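You operate a simulated robot arm through the tools that you are given. There is no shell and no other tool. Be economical: measure what you need, move in short steps, check, and stop when the job is done.

The job below is to be done with a simulated two-armed robot. You get a single attempt, and the scene is never put back.

## Task
Lift the yellow pot onto the big ring with both hands; heat it until it steams.
Fine: knob to HIGH, one push on its key; turn it off once steam shows.

The check looks at the end state, three seconds after you hand in, the way a careful person would. Anything else that was tipped, shoved, dropped, spilled or broken makes it a failure.

## Robot
Two 6-joint arms with two-finger parallel grippers on one trunk, on a base that drives. Base frame: it is fixed to the floor where the robot stands at the start and does not move with it; the origin is under the middle of the robot, x ahead of it, y to its left, z up. Readings come in cm, degrees, newtons and seconds.
The left shoulder is at the start at [6, 18.7, 98], the right one opposite. With the tool pointing down near the work surface each hand reaches from about 20 to 62 cm from the robot's upright axis, wherever it stands, measured 20 degrees to its own side. Places, roughly: grate over the big ring [70, 70, 90]; big ring knob [40, 80, 80]; big ring [70, 70, 90]. Payload 1.57 kg a hand.
The TCP of each hand is the grasp point between the finger pads, 3 cm short of the fingertips. In the tool frame z runs along the fingers and y along their closing line. Largest opening 11 cm; finger width 2.4, thickness 1.2; the body of the gripper, 4.8 by 11.2 cm, starts 7.8 cm behind the TCP.
Orientation is that of the tool frame in the base frame, as a unit quaternion [x, y, z, w]. With the fingers straight down and closing along the base's y, the tool's x points along the base's -x, its y along +y and its z along -z.

## Interface
- The arms move only by the tool step_arm. It takes "left_deltas", "right_deltas" or both (then of equal length, played together; a hand with none holds still); each is a list of rows, each an object of numbers (a shift or turn left out is 0, a gripper value left out holds the last): "dx", "dy", "dz": the shift along the tool's x, y, z in cm; "rx", "ry", "rz": the turn, a rotation vector about the tool's x, y, z in degrees; "hand": the closure in counts, from 0 (fully open) to 255 (shut). In form: [{"dx": .., "dy": .., "dz": .., "rx": .., "ry": .., "rz": .., "hand": ..}, ...]. A call has 1 to 8 rows; each row is the pose to reach, as a shift and turn from the pose commanded when the call began, along the tool's axes at that moment. Rows are played at 5 a second. More than 5 cm and 8.6 degrees between two rows, or a gripper value outside its range, and nothing of the call is played. Where a pose cannot be reached the arm comes as near as it can. A force on the tool above 90 N (or 10 N above the force at the start of the call, whichever is more), or a blocked arm, ends the call early, and 0.2 s more pass. The fingers move at their own pace (about 15.3 cm/s each) and stop on an object; they squeeze with about 30 N. The grip force told is the motor's: it shows also when the fingers shut on nothing. Time passes only in rows, and 0.2 s behind the last, so rows that repeat a pose let the fingers close. The reply holds the time, the measured pose of the TCP, the force on the tool along the base axes, the opening and the grip force, in the units named above and with some noise, and new pictures: "show" is both (left out), scene, wrist or none (wrist: the cameras of the hands that moved).
- Cameras (640 x 400 px; columns grow to the right, rows downward): "scene" is now at [0.17, 5.02, 153.27]; the picture's right is [0.56, -0.83, 0.00], its down [-0.58, -0.39, -0.71] and it looks along [0.59, 0.40, -0.70] (base axes); focal length 294 px, centre (320, 200). "left" rides on the left gripper at [7, -1.6, -14.1] in its tool frame; the picture's right is [0.23, 0.97, 0.00], its down [-0.86, 0.20, -0.48] and it looks along [-0.47, 0.11, 0.88] (tool axes); focal length 222 px, centre (320, 200). "right" rides on the right gripper at [7, 1.6, -14.1] in its tool frame; the picture's right is [-0.23, 0.97, 0.00], its down [-0.86, -0.20, -0.48] and it looks along [-0.47, -0.11, 0.88] (tool axes); focal length 222 px, centre (320, 200).
- lift_body(by): slides the trunk up (or, below 0, down) by that many cm; the arms and the scene camera ride with it, the base frame stays. It gives what a move gives, with no picture.
- roll_base(legs): drives the robot by 1 to 6 legs, each [ahead, left, turn to the left] in cm, cm and degrees, along the robot's own axes; the way and the turn of a leg run together, so that a leg with both is an arc; at most 150 cm and 180 degrees a leg. The arms and the cameras ride along, it lands a little off, and it stops where it bumps. It gives what a move gives, and a new picture of the scene camera.
- pan_tilt(pan, tilt): turns the head with the scene camera to pan (to the left, within 86 degrees either way) and tilt (down, from -29 to 69), counted from straight ahead of the robot. It gives what a move gives, and a new picture of the scene camera.
- point_at(camera, pixels): there is no depth. For up to 12 entries [column, row, z] of the newest picture of that camera ("zoom" is the newest enlarged one), the place [x, y] in the base frame at which the ray of that pixel passes the height z, good to about 0.2 cm, but the place of the scene camera against the robot may be out by one fixed shift of up to 1.2 cm in any direction. It takes no simulated time.
- close_up(camera, box): a new picture of the part [left, top, right, bottom] of that camera's present view, enlarged. It takes no simulated time.
- job_done(): hands the job in; it is judged then, once.

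Keep the steps short. Do not move on a guess: measure, check each grasp and each placing, and mend mistakes. In all there are 80 turns and 170 pictures (those below and enlarged ones count). Leave the grippers open and the arms clear of the work at the hand-in unless told otherwise, and finish with a single line.

The tools are called after "Request:" by a JSON object that holds its "method" and its "body". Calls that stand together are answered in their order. step_arm: Moves the arms, as the interface text tells. Its arguments: {"type":"object","properties":{"left_deltas":{"type":"array","items":{"type":"object","properties":{"dx":{"type":"number"},"dy":{"type":"number"},"dz":{"type":"number"},"rx":{"type":"number"},"ry":{"type":"number"},"rz":{"type":"number"},"hand":{"type":"number"}}}},"right_deltas":{"type":"array","items":{"type":"object","properties":{"dx":{"type":"number"},"dy":{"type":"number"},"dz":{"type":"number"},"rx":{"type":"number"},"ry":{"type":"number"},"rz":{"type":"number"},"hand":{"type":"number"}}}},"show":{"type":"string","enum":["both","scene","wrist","none"]}},"required":[]} The other tools are called the same way: lift_body (by) slides the trunk up or down; roll_base (legs) drives the base; pan_tilt (pan, tilt) turns the head that bears the scene camera; point_at (camera, pixels) gives the place at which the rays of pixels pass given heights; close_up (camera, box) takes an enlarged picture of a part of a camera's view; job_done () hands the job in.

At the start:

```text
clock: 0.0
left_tool_pos: [30.82, 32.53, 125.15]
left_tcp_rot: [0.0, 1.0, 0.001, 0.0]
left_wrist_force: [-0.5, 1.0, -0.8]
left_grip_width: 10.98
left_gripper_force: 0.1
right_tool_pos: [27.82, 3.08, 117.89]
right_tcp_rot: [0.001, 1.0, 0.0, -0.001]
right_wrist_force: [-0.6, 0.3, -0.4]
right_grip_width: 11.0
right_gripper_force: 0.1
trunk travel left (down, up): [-60.8, 38.2]
robot x, y, heading: [-0.18, 0.24, -0.1]
head pan, tilt: [33.9, 44.5]
```

scene: 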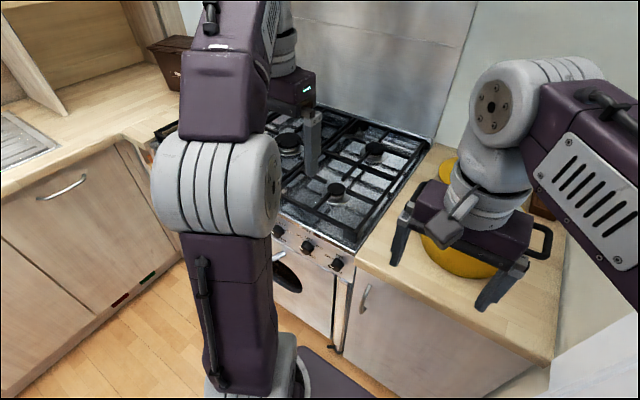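
right: 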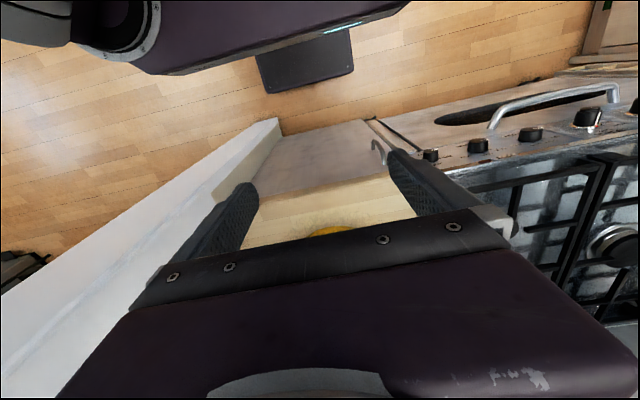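
left: 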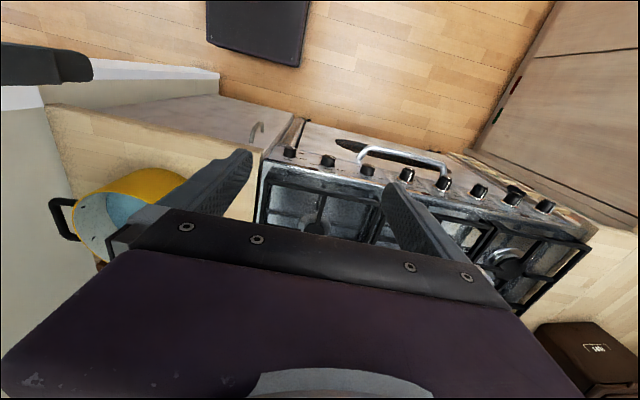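

The yellow pot is near scene (465,230), partly hidden by the right arm. I'll turn the head towards it and measure.

Request:
{"method": "pan_tilt", "body": {"pan": 5, "tilt": 40}}

Request:
{"method": "close_up", "body": {"camera": "left", "box": [40, 100, 280, 250]}}

Request:
{"method": "close_up", "body": {"camera": "left", "box": [250, 100, 640, 344]}}

```text
clock: 0.9
left_tool_pos: [30.91, 32.36, 125.11]
left_tcp_rot: [0.0, 1.0, 0.0, 0.0]
left_wrist_force: [-0.3, 0.7, -0.4]
left_grip_width: 11.02
left_gripper_force: 0.1
right_tool_pos: [27.9, 3.1, 117.79]
right_tcp_rot: [0.0, 1.0, 0.0, 0.0]
right_wrist_force: [0.3, -0.1, 0.6]
right_grip_width: 10.98
right_gripper_force: 0.0
trunk travel left (down, up): [-60.8, 38.2]
robot x, y, heading: [-0.17, -0.36, -0.0]
head pan, tilt: [5.0, 40.0]
```

scene: 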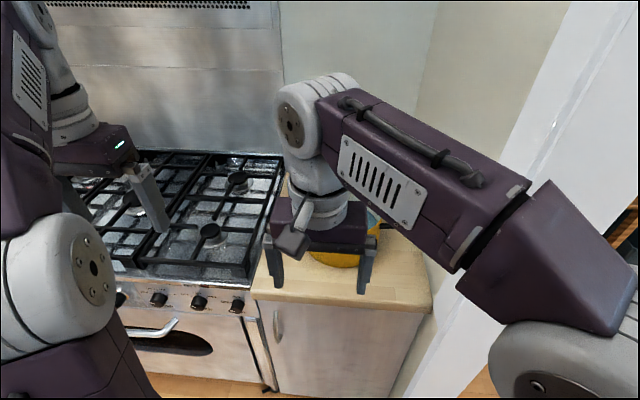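

```text
2.67 times, centred on (160, 175) of left
```

zoom: 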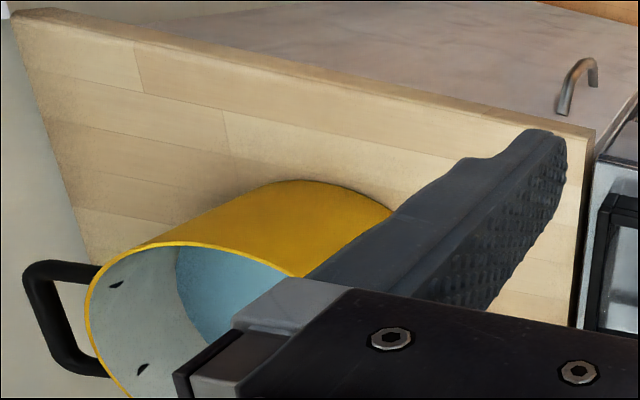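

```text
1.64 times, centred on (445, 222) of left
```

zoom: 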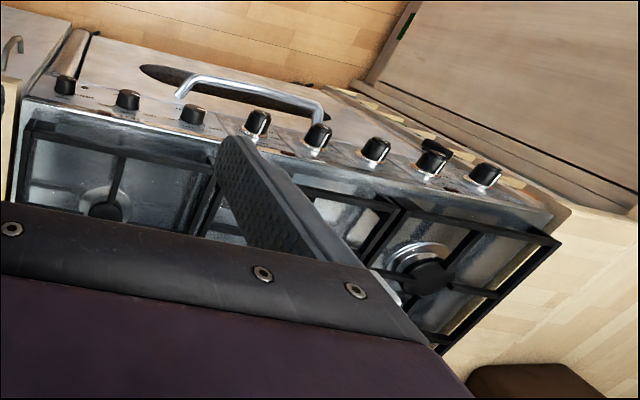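

The right hand hides the pot. I'll raise the right hand straight up (free air) to get a view of it.

Request:
{"method": "step_arm", "body": {"right_deltas": [{"dz": -4}, {"dz": -8, "dy": -2}, {"dz": -12, "dy": -4}, {"dz": -16, "dy": -6}, {"dz": -20, "dy": -8}, {"dz": -23, "dy": -10}], "show": "scene"}}

Request:
{"method": "point_at", "body": {"camera": "left", "pixels": [[48, 165, 91], [150, 167, 91], [264, 150, 91], [75, 225, 104], [125, 237, 104], [290, 153, 80], [328, 160, 80], [367, 170, 80], [407, 175, 80], [443, 183, 80], [480, 190, 80], [546, 205, 80]]}}

```text
clock: 2.3
left_tool_pos: [30.82, 32.55, 125.18]
left_tcp_rot: [0.001, 1.0, 0.0, 0.001]
left_wrist_force: [0.5, -0.4, -0.3]
left_grip_width: 11.02
left_gripper_force: 0.1
right_tool_pos: [26.83, -5.61, 125.86]
right_tcp_rot: [0.0, 1.0, 0.002, 0.001]
right_wrist_force: [-0.2, 0.2, -0.7]
right_grip_width: 11.02
right_gripper_force: 0.2
right hand out of reach, approached as far as the arm can: row 2, 3, 4, 5, 6
trunk travel left (down, up): [-60.8, 38.2]
robot x, y, heading: [0.01, 0.15, -0.1]
head pan, tilt: [5.0, 40.0]
```

scene: 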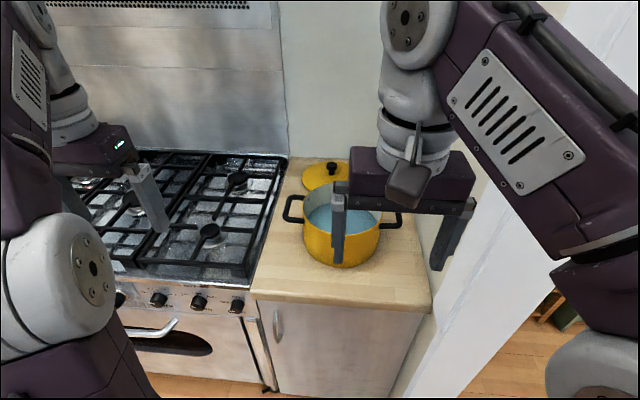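

```text
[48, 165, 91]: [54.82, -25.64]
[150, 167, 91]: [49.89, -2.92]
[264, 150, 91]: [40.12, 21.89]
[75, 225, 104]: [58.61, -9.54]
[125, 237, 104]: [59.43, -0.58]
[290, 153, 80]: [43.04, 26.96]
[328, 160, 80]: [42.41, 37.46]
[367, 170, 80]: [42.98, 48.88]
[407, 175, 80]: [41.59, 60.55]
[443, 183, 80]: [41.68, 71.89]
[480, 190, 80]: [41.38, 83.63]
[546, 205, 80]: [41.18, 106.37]
```

Now the pot is visible with two loop handles at about (293,208) and (395,215). I'll take enlargements of the pot and the stove.

Request:
{"method": "close_up", "body": {"camera": "scene", "box": [260, 150, 420, 280]}}

Request:
{"method": "close_up", "body": {"camera": "scene", "box": [80, 140, 300, 320]}}

Request:
{"method": "point_at", "body": {"camera": "scene", "pixels": [[283, 208, 104], [303, 215, 104], [383, 220, 104], [403, 218, 104], [342, 268, 91], [343, 247, 104], [343, 206, 104], [257, 290, 91], [432, 308, 91]]}}

```text
3.08 times, centred on (340, 215) of scene
```

zoom: 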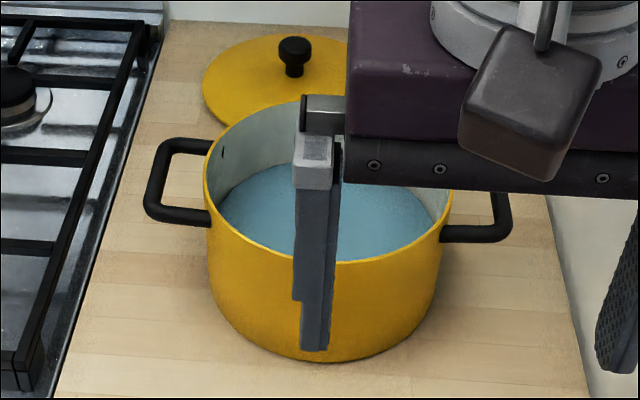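

```text
2.22 times, centred on (190, 230) of scene
```

zoom: 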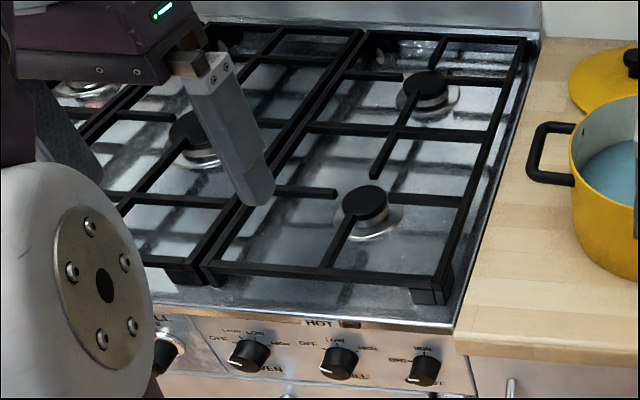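

```text
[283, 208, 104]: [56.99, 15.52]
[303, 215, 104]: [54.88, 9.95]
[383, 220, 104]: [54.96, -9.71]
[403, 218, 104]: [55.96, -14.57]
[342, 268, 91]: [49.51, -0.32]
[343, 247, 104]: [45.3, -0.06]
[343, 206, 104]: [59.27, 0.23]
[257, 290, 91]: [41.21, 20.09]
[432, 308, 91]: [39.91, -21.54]
```

I'll measure pot rim, base and handles at candidate heights.

Request:
{"method": "point_at", "body": {"camera": "scene", "pixels": [[338, 267.6, 91], [343, 235, 102], [334, 182, 102], [302.7, 195, 102], [383, 200, 102], [286.4, 193.5, 101], [400, 205, 101], [289.7, 181.5, 101], [284.8, 204, 101], [284.8, 204, 104], [343, 235, 104], [334, 182, 104]]}}

Request:
{"method": "pan_tilt", "body": {"pan": 45, "tilt": 35}}

```text
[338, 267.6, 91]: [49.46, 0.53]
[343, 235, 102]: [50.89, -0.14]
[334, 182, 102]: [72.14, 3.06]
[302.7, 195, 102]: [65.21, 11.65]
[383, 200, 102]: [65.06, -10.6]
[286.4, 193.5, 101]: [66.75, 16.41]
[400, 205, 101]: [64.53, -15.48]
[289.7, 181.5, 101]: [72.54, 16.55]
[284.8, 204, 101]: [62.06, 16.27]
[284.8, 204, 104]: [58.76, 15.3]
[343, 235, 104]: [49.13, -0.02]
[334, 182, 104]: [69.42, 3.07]
```

```text
clock: 3.4
left_tool_pos: [30.88, 32.52, 125.15]
left_tcp_rot: [0.0, 1.0, 0.0, 0.0]
left_wrist_force: [-0.5, -0.2, 0.5]
left_grip_width: 11.0
left_gripper_force: 0.0
right_tool_pos: [26.84, -5.68, 125.92]
right_tcp_rot: [0.0, 1.0, 0.001, 0.001]
right_wrist_force: [-0.6, -0.4, -0.2]
right_grip_width: 11.01
right_gripper_force: 0.0
trunk travel left (down, up): [-60.8, 38.2]
robot x, y, heading: [0.05, -0.06, -0.3]
head pan, tilt: [45.0, 35.0]
```

scene: 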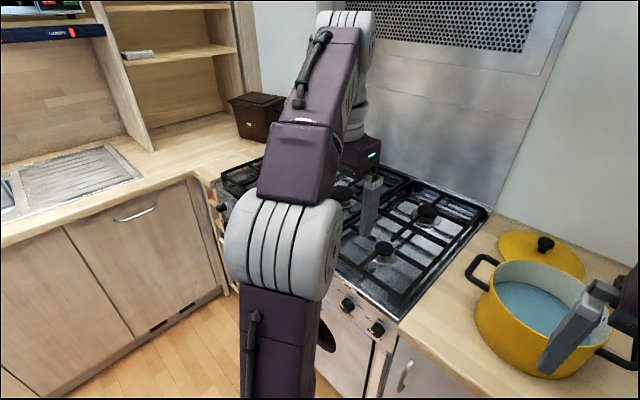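

Now I measure the robot's footprint and the cabinets on the left, and re-measure the pot in this view with an enlargement.

Request:
{"method": "point_at", "body": {"camera": "left", "pixels": [[208, 35, 20], [298, 66, 20], [208, 35, 40], [298, 66, 40], [305, 20, 20]]}}

Request:
{"method": "point_at", "body": {"camera": "scene", "pixels": [[85, 398, 0], [228, 292, 0], [205, 180, 91], [5, 240, 91], [215, 205, 91], [385, 330, 86], [377, 328, 80], [347, 305, 80], [400, 372, 70]]}}

Request:
{"method": "close_up", "body": {"camera": "scene", "box": [440, 220, 640, 390]}}

```text
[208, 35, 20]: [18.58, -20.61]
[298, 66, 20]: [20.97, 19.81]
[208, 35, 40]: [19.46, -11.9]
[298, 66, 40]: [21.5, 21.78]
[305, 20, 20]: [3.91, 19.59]
```

```text
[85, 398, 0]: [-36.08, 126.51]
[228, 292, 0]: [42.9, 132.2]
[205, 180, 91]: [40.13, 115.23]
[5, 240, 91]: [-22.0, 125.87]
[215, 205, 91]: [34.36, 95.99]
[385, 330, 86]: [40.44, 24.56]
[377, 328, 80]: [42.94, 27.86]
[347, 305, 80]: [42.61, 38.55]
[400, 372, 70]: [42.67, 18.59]
```

```text
2.35 times, centred on (540, 305) of scene
```

zoom: 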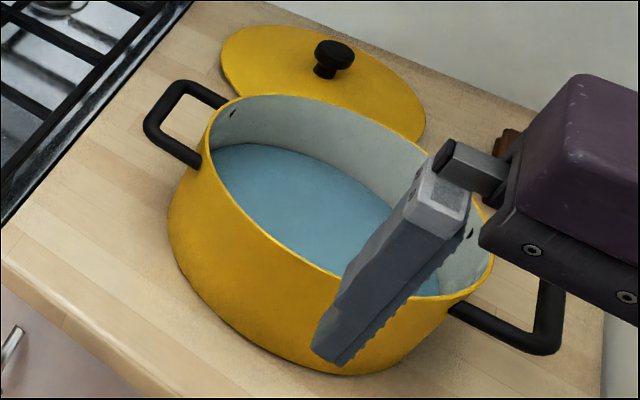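

Request:
{"method": "point_at", "body": {"camera": "zoom", "pixels": [[180, 88, 102], [152, 130, 102], [165, 108, 102], [165, 108, 100], [193, 160, 102], [224, 103, 102], [545, 345, 102], [545, 345, 100], [455, 308, 102], [345, 278, 104], [330, 116, 104], [200, 160, 104]]}}

Request:
{"method": "roll_base", "body": {"legs": [[-20, 0, 0], [0, 75, 0]]}}

```text
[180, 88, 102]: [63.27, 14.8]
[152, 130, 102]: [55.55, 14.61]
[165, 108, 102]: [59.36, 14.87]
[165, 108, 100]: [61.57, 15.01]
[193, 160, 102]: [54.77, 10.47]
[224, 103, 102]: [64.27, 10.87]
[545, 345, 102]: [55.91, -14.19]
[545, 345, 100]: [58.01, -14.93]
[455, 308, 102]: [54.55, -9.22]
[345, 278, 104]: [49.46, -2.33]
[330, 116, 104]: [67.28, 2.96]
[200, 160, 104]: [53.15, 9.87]
```

```text
clock: 8.7
left_tool_pos: [11.03, 108.26, 125.18]
left_tcp_rot: [0.004, 1.0, 0.0, 0.0]
left_wrist_force: [-0.5, 0.2, -0.1]
left_grip_width: 11.01
left_gripper_force: 0.0
right_tool_pos: [6.84, 70.2, 125.98]
right_tcp_rot: [0.003, 1.0, 0.0, 0.001]
right_wrist_force: [-0.2, 0.2, 0.3]
right_grip_width: 10.97
right_gripper_force: 0.0
trunk travel left (down, up): [-60.8, 38.2]
robot x, y, heading: [-19.81, 76.09, -0.6]
head pan, tilt: [45.0, 35.0]
```

scene: 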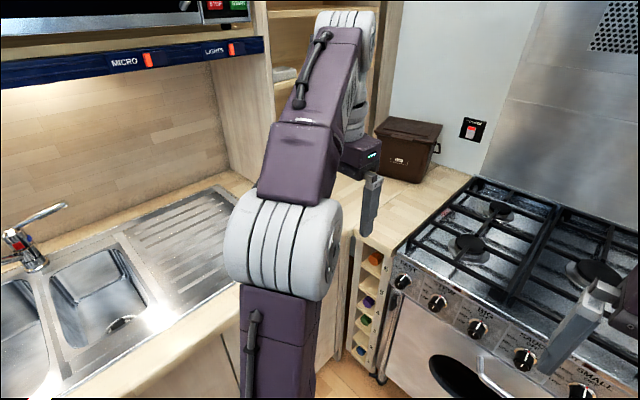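

Now I look straight at the stove to read the knob labels.

Request:
{"method": "pan_tilt", "body": {"pan": 8, "tilt": 45}}

```text
clock: 9.8
left_tool_pos: [11.1, 108.12, 125.23]
left_tcp_rot: [0.003, 1.0, 0.001, 0.0]
left_wrist_force: [0.5, 0.1, -0.1]
left_grip_width: 11.01
left_gripper_force: 0.1
right_tool_pos: [6.82, 70.3, 125.95]
right_tcp_rot: [0.004, 1.0, 0.001, 0.0]
right_wrist_force: [0.1, 0.0, 0.2]
right_grip_width: 10.99
right_gripper_force: 0.0
trunk travel left (down, up): [-60.8, 38.2]
robot x, y, heading: [-19.96, 75.94, -0.3]
head pan, tilt: [8.0, 45.0]
```

scene: 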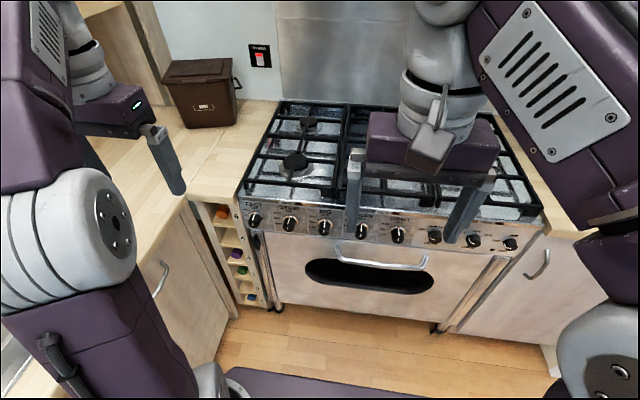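

Request:
{"method": "close_up", "body": {"camera": "scene", "box": [235, 190, 435, 270]}}

Request:
{"method": "close_up", "body": {"camera": "scene", "box": [230, 90, 410, 250]}}

Request:
{"method": "close_up", "body": {"camera": "scene", "box": [240, 195, 340, 250]}}

Request:
{"method": "point_at", "body": {"camera": "scene", "pixels": [[255, 220, 80], [290, 224, 80], [324, 227, 80], [362, 231, 80], [397, 235, 80], [435, 238, 80], [296, 160, 92], [307, 125, 92], [260, 55, 110]]}}

```text
3.20 times, centred on (335, 230) of scene
```

zoom: 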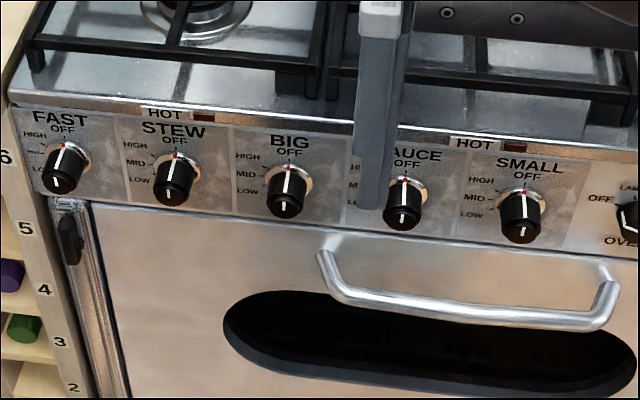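

```text
2.50 times, centred on (320, 170) of scene
```

zoom: 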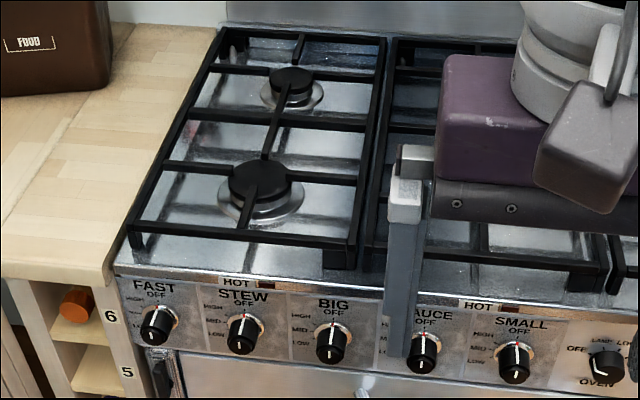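

```text
6.40 times, centred on (290, 222) of scene
```

zoom: 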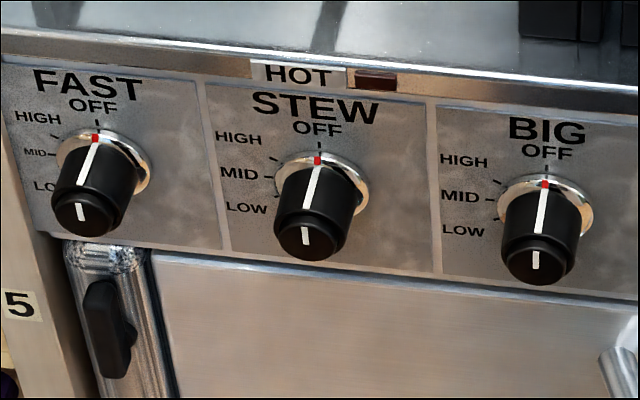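

```text
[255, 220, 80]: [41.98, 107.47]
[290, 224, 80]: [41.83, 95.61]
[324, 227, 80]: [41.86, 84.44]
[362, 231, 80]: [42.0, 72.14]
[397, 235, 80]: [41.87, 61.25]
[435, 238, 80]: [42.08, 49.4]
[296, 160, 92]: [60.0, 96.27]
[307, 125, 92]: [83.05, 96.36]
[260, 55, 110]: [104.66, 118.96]
```

Request:
{"method": "close_up", "body": {"camera": "scene", "box": [240, 35, 290, 75]}}

Request:
{"method": "close_up", "body": {"camera": "scene", "box": [305, 205, 345, 245]}}

Request:
{"method": "close_up", "body": {"camera": "scene", "box": [415, 200, 545, 275]}}

```text
10.00 times, centred on (265, 55) of scene
```

zoom: 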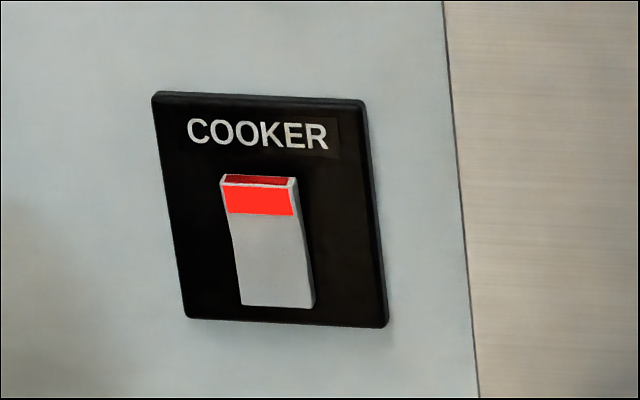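

```text
10.00 times, centred on (325, 225) of scene
```

zoom: 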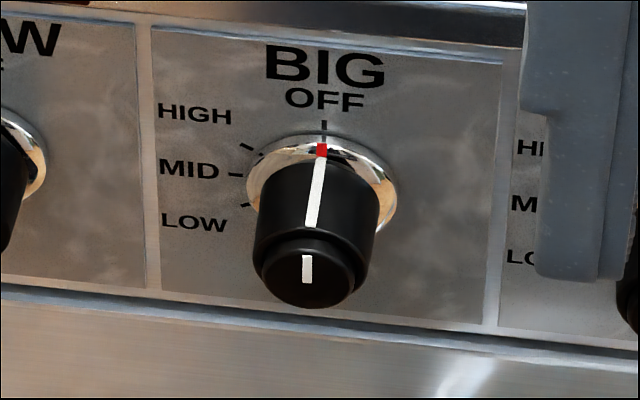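

```text
4.92 times, centred on (480, 238) of scene
```

zoom: 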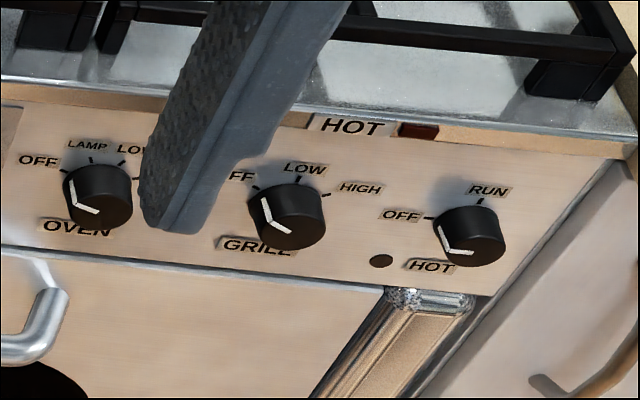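

The BIG knob (y≈84) stands at OFF with HIGH at upper left, and its front cap is the push key. COOKER switch shows red. Now I drive back to the pot, standing a bit closer (x≈6).

Request:
{"method": "roll_base", "body": {"legs": [[0, -75.9, 0.3], [20, 0, 0]]}}

Request:
{"method": "pan_tilt", "body": {"pan": -5, "tilt": 45}}

```text
clock: 15.0
left_tool_pos: [30.64, 33.77, 125.18]
left_tcp_rot: [-0.007, 1.0, 0.0, 0.0]
left_wrist_force: [-0.4, -0.2, -0.3]
left_grip_width: 11.02
left_gripper_force: 0.1
right_tool_pos: [27.22, -4.23, 126.0]
right_tcp_rot: [-0.006, 1.0, 0.001, 0.0]
right_wrist_force: [0.7, -0.8, 0.3]
right_grip_width: 11.01
right_gripper_force: 0.0
trunk travel left (down, up): [-60.8, 38.2]
robot x, y, heading: [0.03, 0.63, 0.8]
head pan, tilt: [8.0, 45.0]
```

scene: 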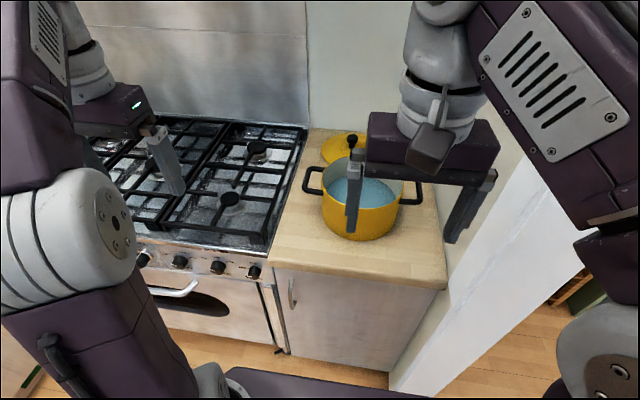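

```text
clock: 15.8
left_tool_pos: [30.66, 33.75, 125.22]
left_tcp_rot: [-0.008, 1.0, -0.001, 0.0]
left_wrist_force: [0.4, -1.3, -0.3]
left_grip_width: 10.99
left_gripper_force: 0.1
right_tool_pos: [27.18, -4.41, 125.93]
right_tcp_rot: [-0.007, 1.0, 0.001, 0.001]
right_wrist_force: [-0.6, -0.2, -0.4]
right_grip_width: 11.01
right_gripper_force: 0.0
trunk travel left (down, up): [-60.8, 38.2]
robot x, y, heading: [0.27, 0.81, 0.9]
head pan, tilt: [-5.0, 45.0]
```

scene: 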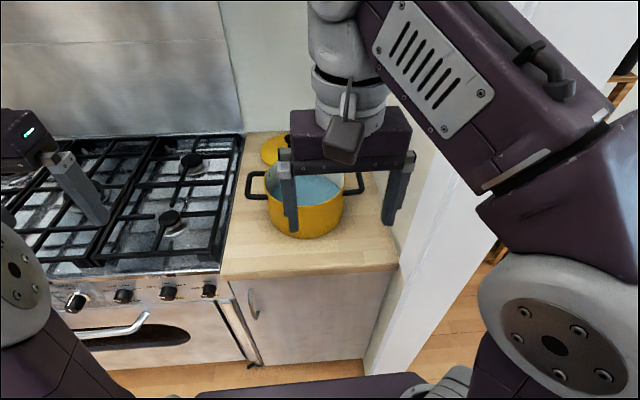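

Request:
{"method": "point_at", "body": {"camera": "scene", "pixels": [[365, 372, 0], [412, 362, 0], [497, 240, 0], [400, 265, 91], [444, 172, 125], [497, 240, 91], [497, 240, 50], [405, 372, 20]]}}

Request:
{"method": "close_up", "body": {"camera": "scene", "box": [230, 120, 400, 260]}}

```text
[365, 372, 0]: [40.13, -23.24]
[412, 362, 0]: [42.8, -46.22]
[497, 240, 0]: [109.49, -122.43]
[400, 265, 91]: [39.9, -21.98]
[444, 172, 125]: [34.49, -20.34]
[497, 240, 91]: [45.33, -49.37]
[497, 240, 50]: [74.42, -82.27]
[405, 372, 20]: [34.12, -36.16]
```

```text
2.86 times, centred on (315, 190) of scene
```

zoom: 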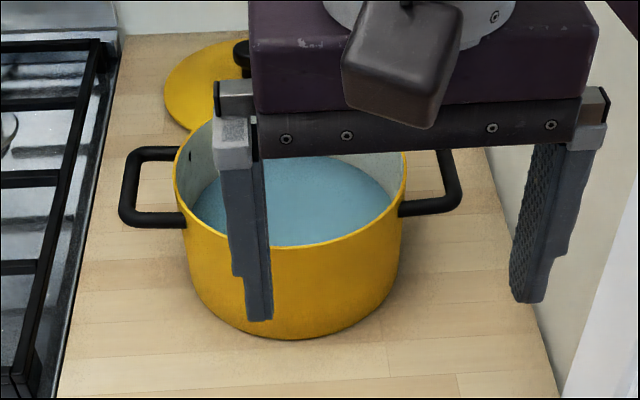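

Request:
{"method": "point_at", "body": {"camera": "zoom", "pixels": [[137, 152, 102], [127, 213, 102], [130, 185, 102], [455, 205, 102], [458, 188, 102], [175, 182, 104], [406, 180, 104], [295, 246, 104]]}}

Request:
{"method": "roll_base", "body": {"legs": [[4, 10.5, -0.9]]}}

```text
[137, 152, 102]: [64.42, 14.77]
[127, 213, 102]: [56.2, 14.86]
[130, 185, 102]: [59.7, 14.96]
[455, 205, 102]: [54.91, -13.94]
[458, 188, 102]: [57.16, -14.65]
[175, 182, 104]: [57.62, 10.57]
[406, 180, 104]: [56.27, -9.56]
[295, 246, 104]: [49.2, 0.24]
```

```text
clock: 17.0
left_tool_pos: [34.94, 43.71, 125.19]
left_tcp_rot: [0.001, 1.0, -0.001, -0.001]
left_wrist_force: [-1.5, -0.1, 0.5]
left_grip_width: 10.99
left_gripper_force: 0.0
right_tool_pos: [30.9, 5.62, 126.02]
right_tcp_rot: [0.001, 1.0, 0.001, 0.001]
right_wrist_force: [-0.3, -0.1, -0.2]
right_grip_width: 10.98
right_gripper_force: 0.0
trunk travel left (down, up): [-60.8, 38.2]
robot x, y, heading: [4.05, 11.19, -0.1]
head pan, tilt: [-5.0, 45.0]
```

scene: 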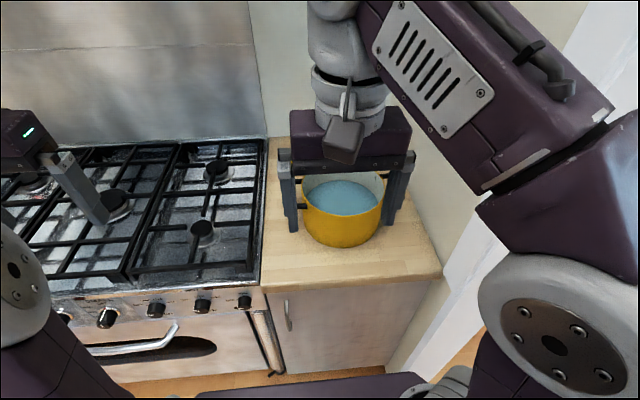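

Both hands move halfway towards above the handles, still at z≈120, then I check clearance to the right wall (y≈-22).

Request:
{"method": "step_arm", "body": {"left_deltas": [{"dx": -3, "dy": -3.6, "dz": 1, "hand": 140}, {"dx": -6, "dy": -7.2, "dz": 2}, {"dx": -9, "dy": -10.8, "dz": 3}, {"dx": -12, "dy": -14.4, "dz": 4}, {"dx": -15, "dy": -18, "dz": 5}], "right_deltas": [{"dx": -3.4, "dy": -2.4, "dz": 1, "hand": 140}, {"dx": -6.8, "dy": -4.8, "dz": 2}, {"dx": -10.2, "dy": -7.2, "dz": 3}, {"dx": -13.6, "dy": -9.6, "dz": 4}, {"dx": -17, "dy": -12, "dz": 5}]}}

```text
clock: 18.2
left_tool_pos: [49.95, 25.58, 119.58]
left_tcp_rot: [0.001, 1.0, 0.001, -0.001]
left_wrist_force: [1.0, -0.9, -0.2]
left_grip_width: 4.98
left_gripper_force: 0.0
left hand out of reach, approached as far as the arm can: row 5
right_tool_pos: [48.46, -6.55, 120.62]
right_tcp_rot: [0.001, 1.0, 0.001, 0.0]
right_wrist_force: [0.6, 0.3, 0.0]
right_grip_width: 4.97
right_gripper_force: 0.1
trunk travel left (down, up): [-60.8, 38.2]
robot x, y, heading: [4.19, 11.19, 0.0]
head pan, tilt: [-5.0, 45.0]
```

scene: 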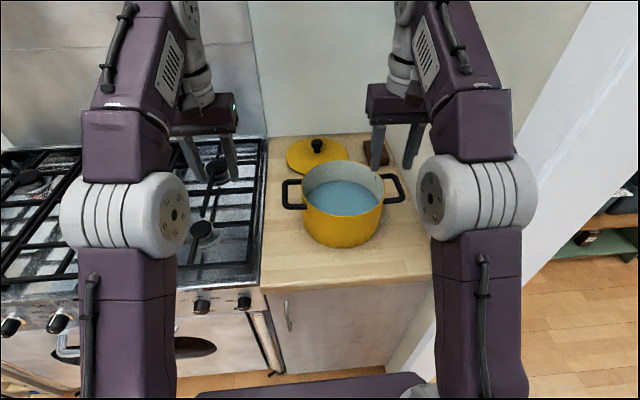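
right: 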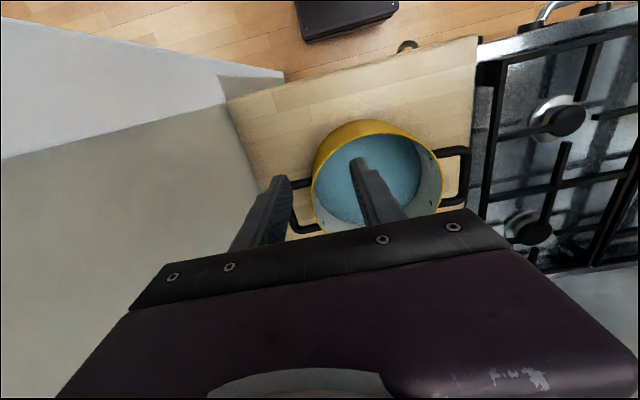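
left: 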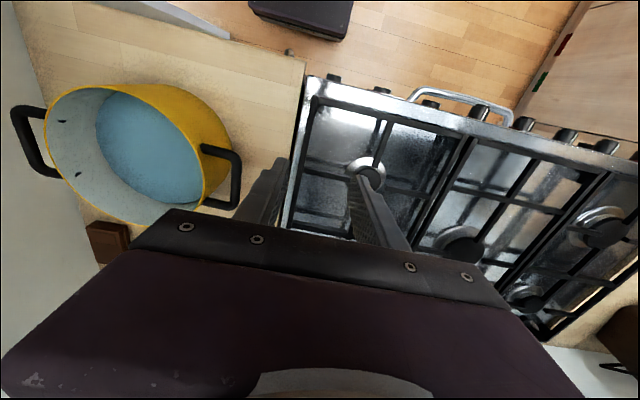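

The arms stretch out forward, clear of the wall. Wrist pictures show the handles; measure at z≈102, and raise the trunk for better reach.

Request:
{"method": "point_at", "body": {"camera": "left", "pixels": [[236, 155, 102], [234, 206, 102], [238, 180, 102], [14, 110, 102], [40, 172, 102], [24, 140, 102]]}}

Request:
{"method": "point_at", "body": {"camera": "right", "pixels": [[466, 150, 102], [462, 203, 102], [465, 177, 102], [295, 230, 102], [288, 185, 102], [380, 120, 104]]}}

Request:
{"method": "close_up", "body": {"camera": "right", "box": [220, 100, 500, 275]}}

Request:
{"method": "lift_body", "body": {"by": 15}}

```text
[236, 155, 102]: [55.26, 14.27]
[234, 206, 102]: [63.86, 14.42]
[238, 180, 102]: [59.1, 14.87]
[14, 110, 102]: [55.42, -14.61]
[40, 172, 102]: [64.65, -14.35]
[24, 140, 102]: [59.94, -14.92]
```

```text
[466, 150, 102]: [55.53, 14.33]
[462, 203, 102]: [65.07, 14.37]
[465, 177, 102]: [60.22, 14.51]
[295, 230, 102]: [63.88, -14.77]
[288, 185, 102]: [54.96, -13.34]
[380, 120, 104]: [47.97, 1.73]
```

```text
2.29 times, centred on (360, 188) of right
```

zoom: 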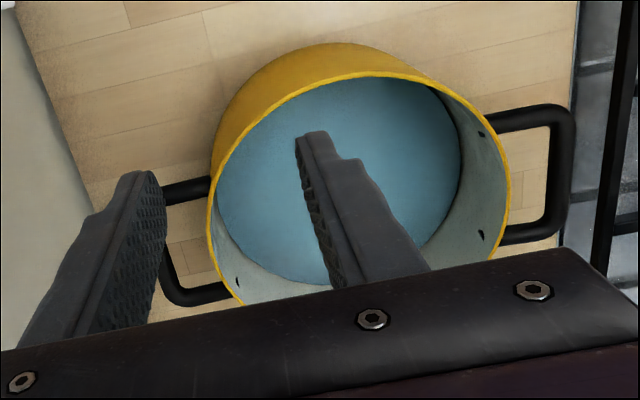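

```text
clock: 19.9
left_tool_pos: [49.7, 25.86, 134.57]
left_tcp_rot: [0.001, 1.0, 0.0, 0.001]
left_wrist_force: [0.4, -0.2, 0.3]
left_grip_width: 4.98
left_gripper_force: 0.0
right_tool_pos: [48.11, -6.41, 135.64]
right_tcp_rot: [0.001, 1.0, 0.001, 0.001]
right_wrist_force: [-0.6, -0.7, -0.3]
right_grip_width: 4.95
right_gripper_force: 0.0
trunk travel left (down, up): [-75.8, 23.2]
robot x, y, heading: [3.64, 11.33, -0.4]
head pan, tilt: [-5.0, 45.0]
```

Handle bars are centred at about (59.7, ±14.5), z≈102. Move both hands above them, to TCP z=115.

Request:
{"method": "step_arm", "body": {"left_deltas": [{"dx": -1.7, "dy": -1.9, "dz": 3.3, "hand": 158}, {"dx": -3.4, "dy": -3.8, "dz": 6.6}, {"dx": -5, "dy": -5.7, "dz": 9.9}, {"dx": -6.7, "dy": -7.6, "dz": 13.2}, {"dx": -8.4, "dy": -9.5, "dz": 16.4}, {"dx": -10, "dy": -11.4, "dz": 19.6}, {"dx": -10, "dy": -11.4, "dz": 19.6}], "right_deltas": [{"dx": -2, "dy": -1.4, "dz": 3.5, "hand": 158}, {"dx": -4, "dy": -2.8, "dz": 7}, {"dx": -6, "dy": -4.2, "dz": 10.5}, {"dx": -8, "dy": -5.6, "dz": 14}, {"dx": -10, "dy": -7, "dz": 17.4}, {"dx": -11.6, "dy": -8.1, "dz": 20.6}, {"dx": -11.6, "dy": -8.1, "dz": 20.6}]}}

```text
clock: 21.5
left_tool_pos: [59.38, 14.41, 114.78]
left_tcp_rot: [0.0, 1.0, 0.0, 0.002]
left_wrist_force: [0.1, -0.8, -0.5]
left_grip_width: 4.17
left_gripper_force: 0.2
right_tool_pos: [59.7, -14.52, 115.12]
right_tcp_rot: [0.001, 1.0, 0.0, 0.002]
right_wrist_force: [0.7, 1.0, 0.3]
right_grip_width: 4.19
right_gripper_force: 0.0
trunk travel left (down, up): [-75.8, 23.2]
robot x, y, heading: [3.97, 11.54, -0.1]
head pan, tilt: [-5.0, 45.0]
```

scene: 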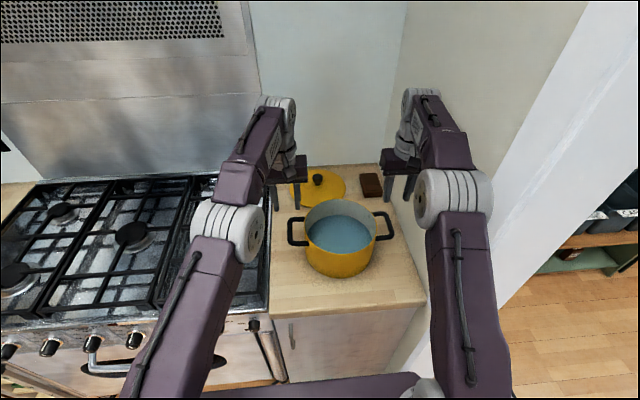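
right: 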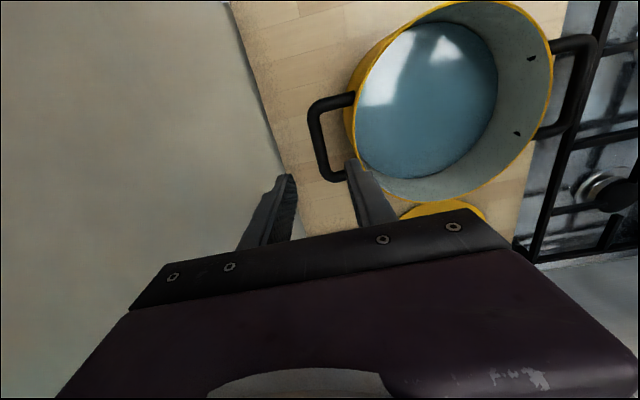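
left: 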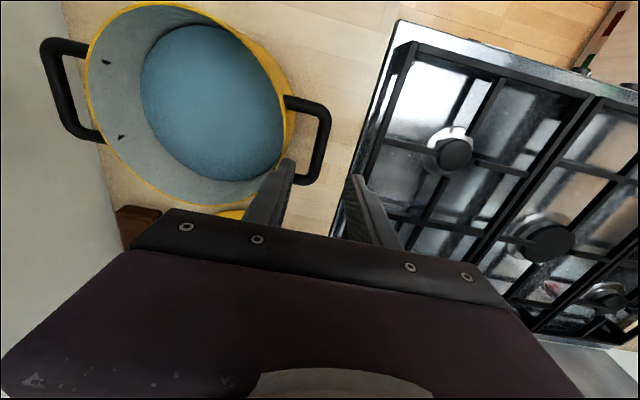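

Request:
{"method": "point_at", "body": {"camera": "right", "pixels": [[314, 112, 102], [325, 175, 102], [319, 143, 102], [319, 143, 101], [585, 50, 102]]}}

Request:
{"method": "point_at", "body": {"camera": "left", "pixels": [[325, 112, 102], [313, 176, 102], [321, 144, 102], [321, 144, 101], [55, 50, 102]]}}

Request:
{"method": "close_up", "body": {"camera": "scene", "box": [260, 130, 440, 290]}}

```text
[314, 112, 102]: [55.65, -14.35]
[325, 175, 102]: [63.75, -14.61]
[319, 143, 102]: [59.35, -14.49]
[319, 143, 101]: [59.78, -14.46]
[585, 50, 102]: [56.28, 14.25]
```

```text
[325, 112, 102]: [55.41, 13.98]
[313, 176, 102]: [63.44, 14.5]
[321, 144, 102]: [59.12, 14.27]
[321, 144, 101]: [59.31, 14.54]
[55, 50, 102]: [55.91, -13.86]
```

```text
2.50 times, centred on (350, 210) of scene
```

zoom: 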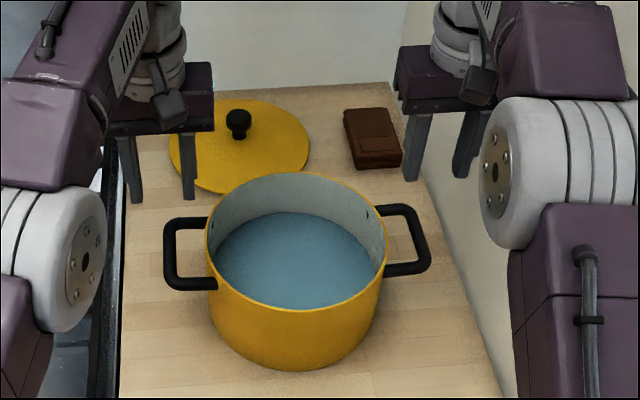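

Fingers straddle the bars; left y 14.3, right -14.5 match. Lower both to TCP z≈101.7.

Request:
{"method": "step_arm", "body": {"left_deltas": [{"dz": 3.5}, {"dz": 7}, {"dz": 10}, {"dz": 13.1}, {"dz": 13.1}], "right_deltas": [{"dz": 3.5}, {"dz": 7}, {"dz": 10}, {"dz": 13.4}, {"dz": 13.4}]}}

```text
clock: 22.7
left_tool_pos: [59.63, 14.28, 101.89]
left_tcp_rot: [0.001, 1.0, 0.0, 0.002]
left_wrist_force: [0.8, 0.8, -0.4]
left_grip_width: 4.18
left_gripper_force: 0.1
right_tool_pos: [59.74, -14.42, 101.85]
right_tcp_rot: [0.001, 1.0, 0.001, 0.0]
right_wrist_force: [0.0, 0.3, -1.1]
right_grip_width: 4.18
right_gripper_force: 0.1
trunk travel left (down, up): [-75.8, 23.2]
robot x, y, heading: [4.25, 10.99, -0.1]
head pan, tilt: [-5.0, 45.0]
```

scene: 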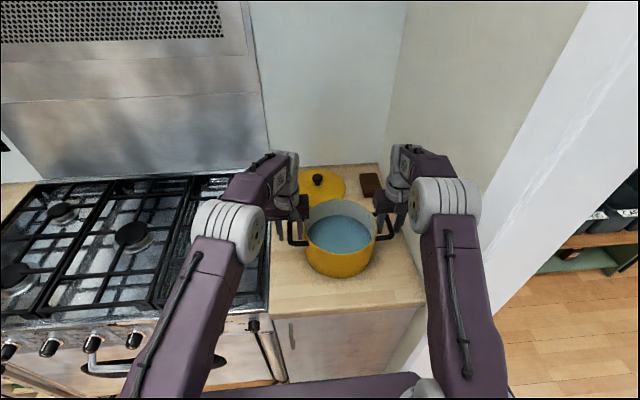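
right: 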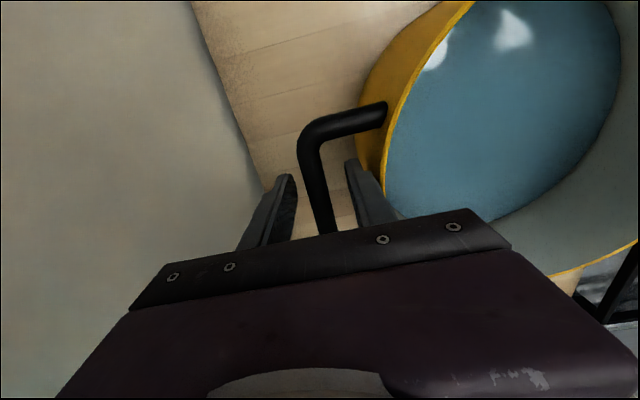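
left: 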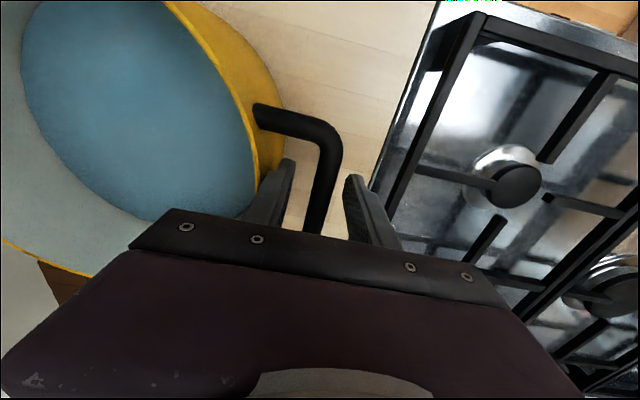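

Both bars lie between the fingers. Close both grippers on them.

Request:
{"method": "step_arm", "body": {"left_deltas": [{"hand": 200}, {"hand": 255}, {"hand": 255}, {"hand": 255}], "right_deltas": [{"hand": 200}, {"hand": 255}, {"hand": 255}, {"hand": 255}], "show": "wrist"}}

```text
clock: 23.7
left_tool_pos: [59.68, 14.43, 101.88]
left_tcp_rot: [0.001, 1.0, 0.001, 0.001]
left_wrist_force: [-0.7, 15.8, 1.8]
left_grip_width: 1.38
left_gripper_force: 29.8
right_tool_pos: [59.67, -14.65, 101.74]
right_tcp_rot: [0.001, 1.0, 0.0, 0.0]
right_wrist_force: [0.5, -15.5, -1.0]
right_grip_width: 1.38
right_gripper_force: 30.3
trunk travel left (down, up): [-75.8, 23.2]
robot x, y, heading: [4.32, 11.7, -0.1]
head pan, tilt: [-5.0, 45.0]
```

right: 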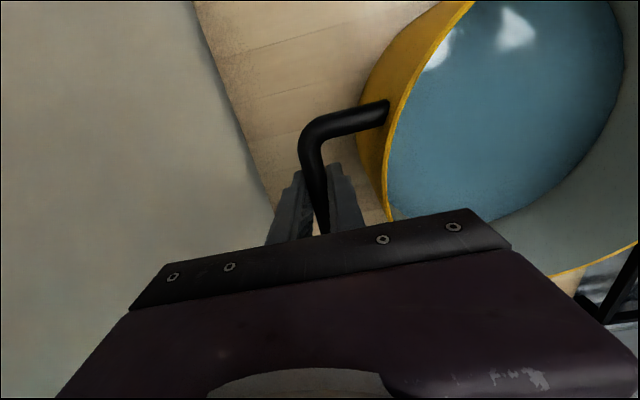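
left: 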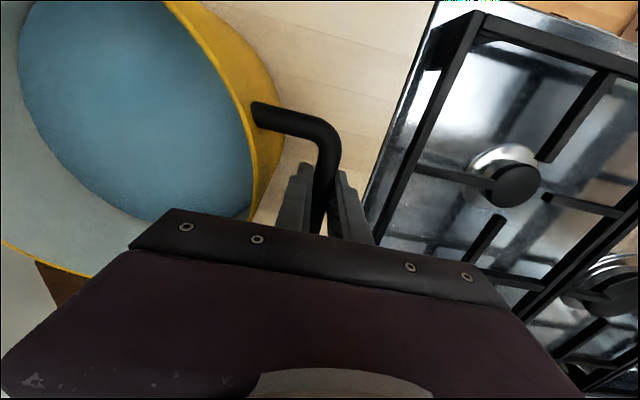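

Both grip the bars (1.38 cm, 30 N), but the hands are pulled outwards by 15 N; ease each outward 0.2 cm, then lift slightly.

Request:
{"method": "step_arm", "body": {"left_deltas": [{"dy": 0.1}, {"dy": 0.2}, {"dy": 0.2}], "right_deltas": [{"dy": -0.1}, {"dy": -0.2}, {"dy": -0.2}], "show": "none"}}

Request:
{"method": "lift_body", "body": {"by": 2}}

Request:
{"method": "close_up", "body": {"camera": "scene", "box": [220, 100, 460, 320]}}

```text
clock: 24.5
left_tool_pos: [59.71, 14.47, 101.87]
left_tcp_rot: [0.0, 1.0, 0.0, 0.001]
left_wrist_force: [0.8, -1.0, -0.2]
left_grip_width: 1.39
left_gripper_force: 29.6
right_tool_pos: [59.83, -14.48, 101.69]
right_tcp_rot: [0.0, 1.0, 0.002, 0.0]
right_wrist_force: [-5.7, 0.3, 2.9]
right_grip_width: 1.39
right_gripper_force: 30.4
trunk travel left (down, up): [-75.8, 23.2]
robot x, y, heading: [4.21, 11.25, -0.2]
head pan, tilt: [-5.0, 45.0]
```

```text
clock: 25.2
left_tool_pos: [59.85, 14.41, 103.78]
left_tcp_rot: [0.001, 1.0, -0.001, 0.0]
left_wrist_force: [1.8, -10.8, -11.9]
left_grip_width: 1.38
left_gripper_force: 29.9
right_tool_pos: [59.89, -14.51, 103.69]
right_tcp_rot: [0.001, 1.0, 0.001, -0.001]
right_wrist_force: [-2.4, 11.1, -12.2]
right_grip_width: 1.38
right_gripper_force: 30.1
trunk travel left (down, up): [-77.8, 21.2]
robot x, y, heading: [3.91, 11.49, 0.1]
head pan, tilt: [-5.0, 45.0]
```

```text
1.82 times, centred on (340, 210) of scene
```

zoom: 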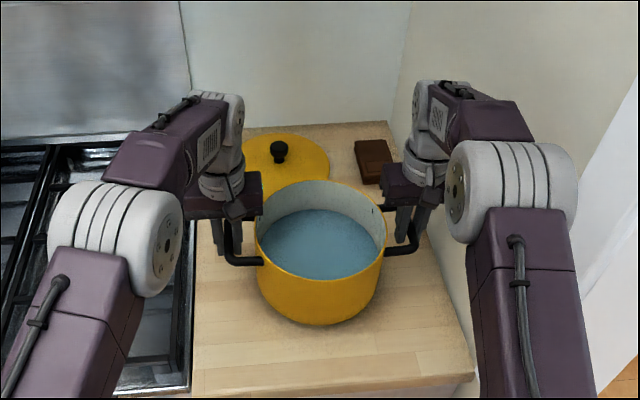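

The pot hangs free at about 12 N per hand. Lift 10 cm more and drive left 55 cm first.

Request:
{"method": "lift_body", "body": {"by": 10}}

Request:
{"method": "roll_base", "body": {"legs": [[0, 30, 0], [0, 28, 0]]}}

```text
clock: 26.5
left_tool_pos: [59.89, 14.4, 113.69]
left_tcp_rot: [0.0, 1.0, -0.001, -0.001]
left_wrist_force: [1.5, -26.1, -12.6]
left_grip_width: 1.38
left_gripper_force: 30.3
right_tool_pos: [60.14, -14.67, 113.6]
right_tcp_rot: [0.001, 1.0, 0.002, -0.001]
right_wrist_force: [-1.7, 26.1, -11.9]
right_grip_width: 1.37
right_gripper_force: 30.0
trunk travel left (down, up): [-87.8, 11.2]
robot x, y, heading: [4.29, 11.22, -0.2]
head pan, tilt: [-5.0, 45.0]
```

```text
clock: 30.2
left_tool_pos: [60.24, 72.48, 113.77]
left_tcp_rot: [0.001, 1.0, 0.001, -0.001]
left_wrist_force: [3.4, -28.4, -12.4]
left_grip_width: 1.41
left_gripper_force: 30.2
right_tool_pos: [60.37, 43.51, 113.45]
right_tcp_rot: [0.002, 1.0, 0.003, -0.001]
right_wrist_force: [-4.0, 28.7, -12.2]
right_grip_width: 1.39
right_gripper_force: 30.1
trunk travel left (down, up): [-87.8, 11.2]
robot x, y, heading: [4.82, 69.55, -0.3]
head pan, tilt: [-5.0, 45.0]
```

scene: 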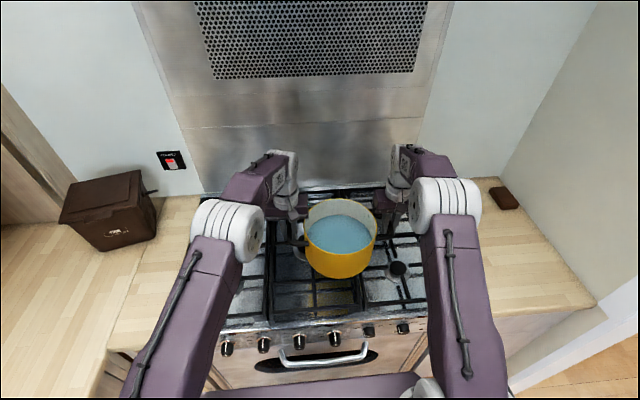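

The hands are squeezing the handles inward (28 N); ease them 0.3 cm each inward, and zoom to see the ring.

Request:
{"method": "step_arm", "body": {"left_deltas": [{"dy": -0.15}, {"dy": -0.3}, {"dy": -0.3}], "right_deltas": [{"dy": 0.15}, {"dy": 0.3}, {"dy": 0.3}], "show": "wrist"}}

Request:
{"method": "close_up", "body": {"camera": "scene", "box": [200, 170, 460, 350]}}

```text
clock: 31.0
left_tool_pos: [60.28, 72.65, 113.79]
left_tcp_rot: [0.001, 1.0, 0.002, -0.002]
left_wrist_force: [-0.4, 34.5, -12.0]
left_grip_width: 1.37
left_gripper_force: 30.3
right_tool_pos: [60.4, 43.67, 113.71]
right_tcp_rot: [0.001, 1.0, -0.002, 0.0]
right_wrist_force: [0.7, -35.6, -12.5]
right_grip_width: 1.36
right_gripper_force: 29.8
trunk travel left (down, up): [-87.8, 11.2]
robot x, y, heading: [4.37, 69.7, -0.1]
head pan, tilt: [-5.0, 45.0]
```

right: 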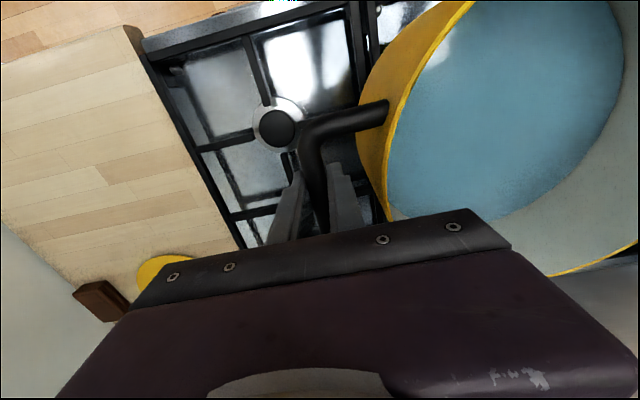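
left: 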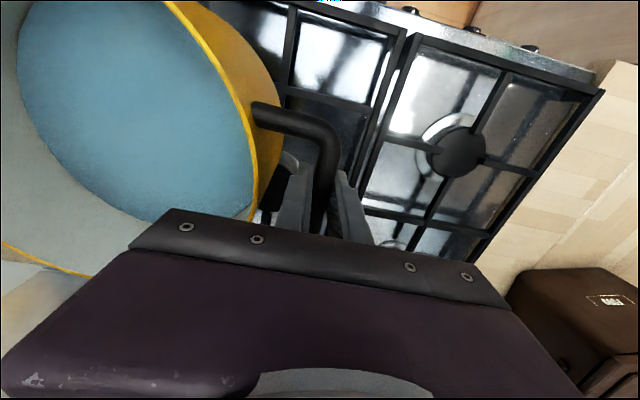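

```text
2.22 times, centred on (330, 260) of scene
```

zoom: 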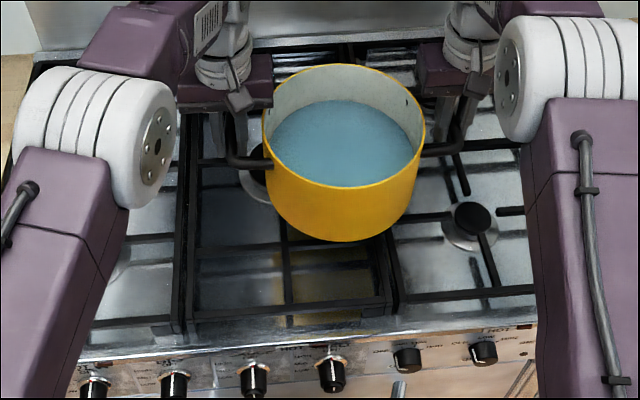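

Over-eased (now 35 N outward); step back by 0.16. The middle grate shows in the zoom with its ring partly seen at (255,182); I measure it.

Request:
{"method": "step_arm", "body": {"left_deltas": [{"dy": 0.16}, {"dy": 0.16}], "right_deltas": [{"dy": -0.16}, {"dy": -0.16}], "show": "none"}}

Request:
{"method": "point_at", "body": {"camera": "zoom", "pixels": [[185, 325, 92], [390, 305, 92], [205, 130, 92], [242, 182, 90], [262, 202, 90], [284, 260, 92], [345, 240, 103]]}}

Request:
{"method": "roll_base", "body": {"legs": [[6, 0, 0]]}}

```text
clock: 31.6
left_tool_pos: [60.08, 72.59, 113.6]
left_tcp_rot: [0.001, 1.0, 0.0, -0.001]
left_wrist_force: [-0.5, 31.3, -13.4]
left_grip_width: 1.38
left_gripper_force: 30.0
right_tool_pos: [60.41, 43.64, 113.56]
right_tcp_rot: [0.001, 1.0, 0.001, -0.001]
right_wrist_force: [-0.9, -31.1, -11.8]
right_grip_width: 1.37
right_gripper_force: 29.9
trunk travel left (down, up): [-87.8, 11.2]
robot x, y, heading: [4.38, 69.47, -0.2]
head pan, tilt: [-5.0, 45.0]
```

```text
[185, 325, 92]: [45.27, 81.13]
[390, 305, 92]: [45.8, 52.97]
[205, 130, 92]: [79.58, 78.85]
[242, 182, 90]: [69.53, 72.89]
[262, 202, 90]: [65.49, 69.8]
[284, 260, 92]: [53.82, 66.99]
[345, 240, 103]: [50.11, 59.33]
```

```text
clock: 32.5
left_tool_pos: [65.09, 72.58, 114.26]
left_tcp_rot: [0.0, 1.0, 0.001, 0.003]
left_wrist_force: [-3.0, 31.4, -10.3]
left_grip_width: 1.4
left_gripper_force: 29.9
right_tool_pos: [65.17, 43.65, 114.13]
right_tcp_rot: [0.001, 1.0, 0.001, 0.004]
right_wrist_force: [0.2, -31.6, -11.9]
right_grip_width: 1.4
right_gripper_force: 30.7
trunk travel left (down, up): [-87.8, 11.2]
robot x, y, heading: [10.07, 69.73, -0.1]
head pan, tilt: [-5.0, 45.0]
```

scene: 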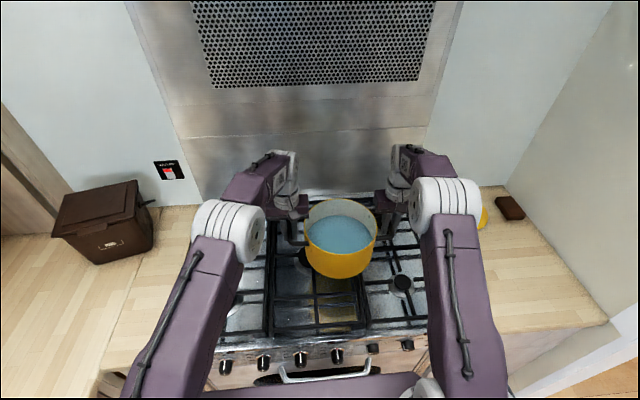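

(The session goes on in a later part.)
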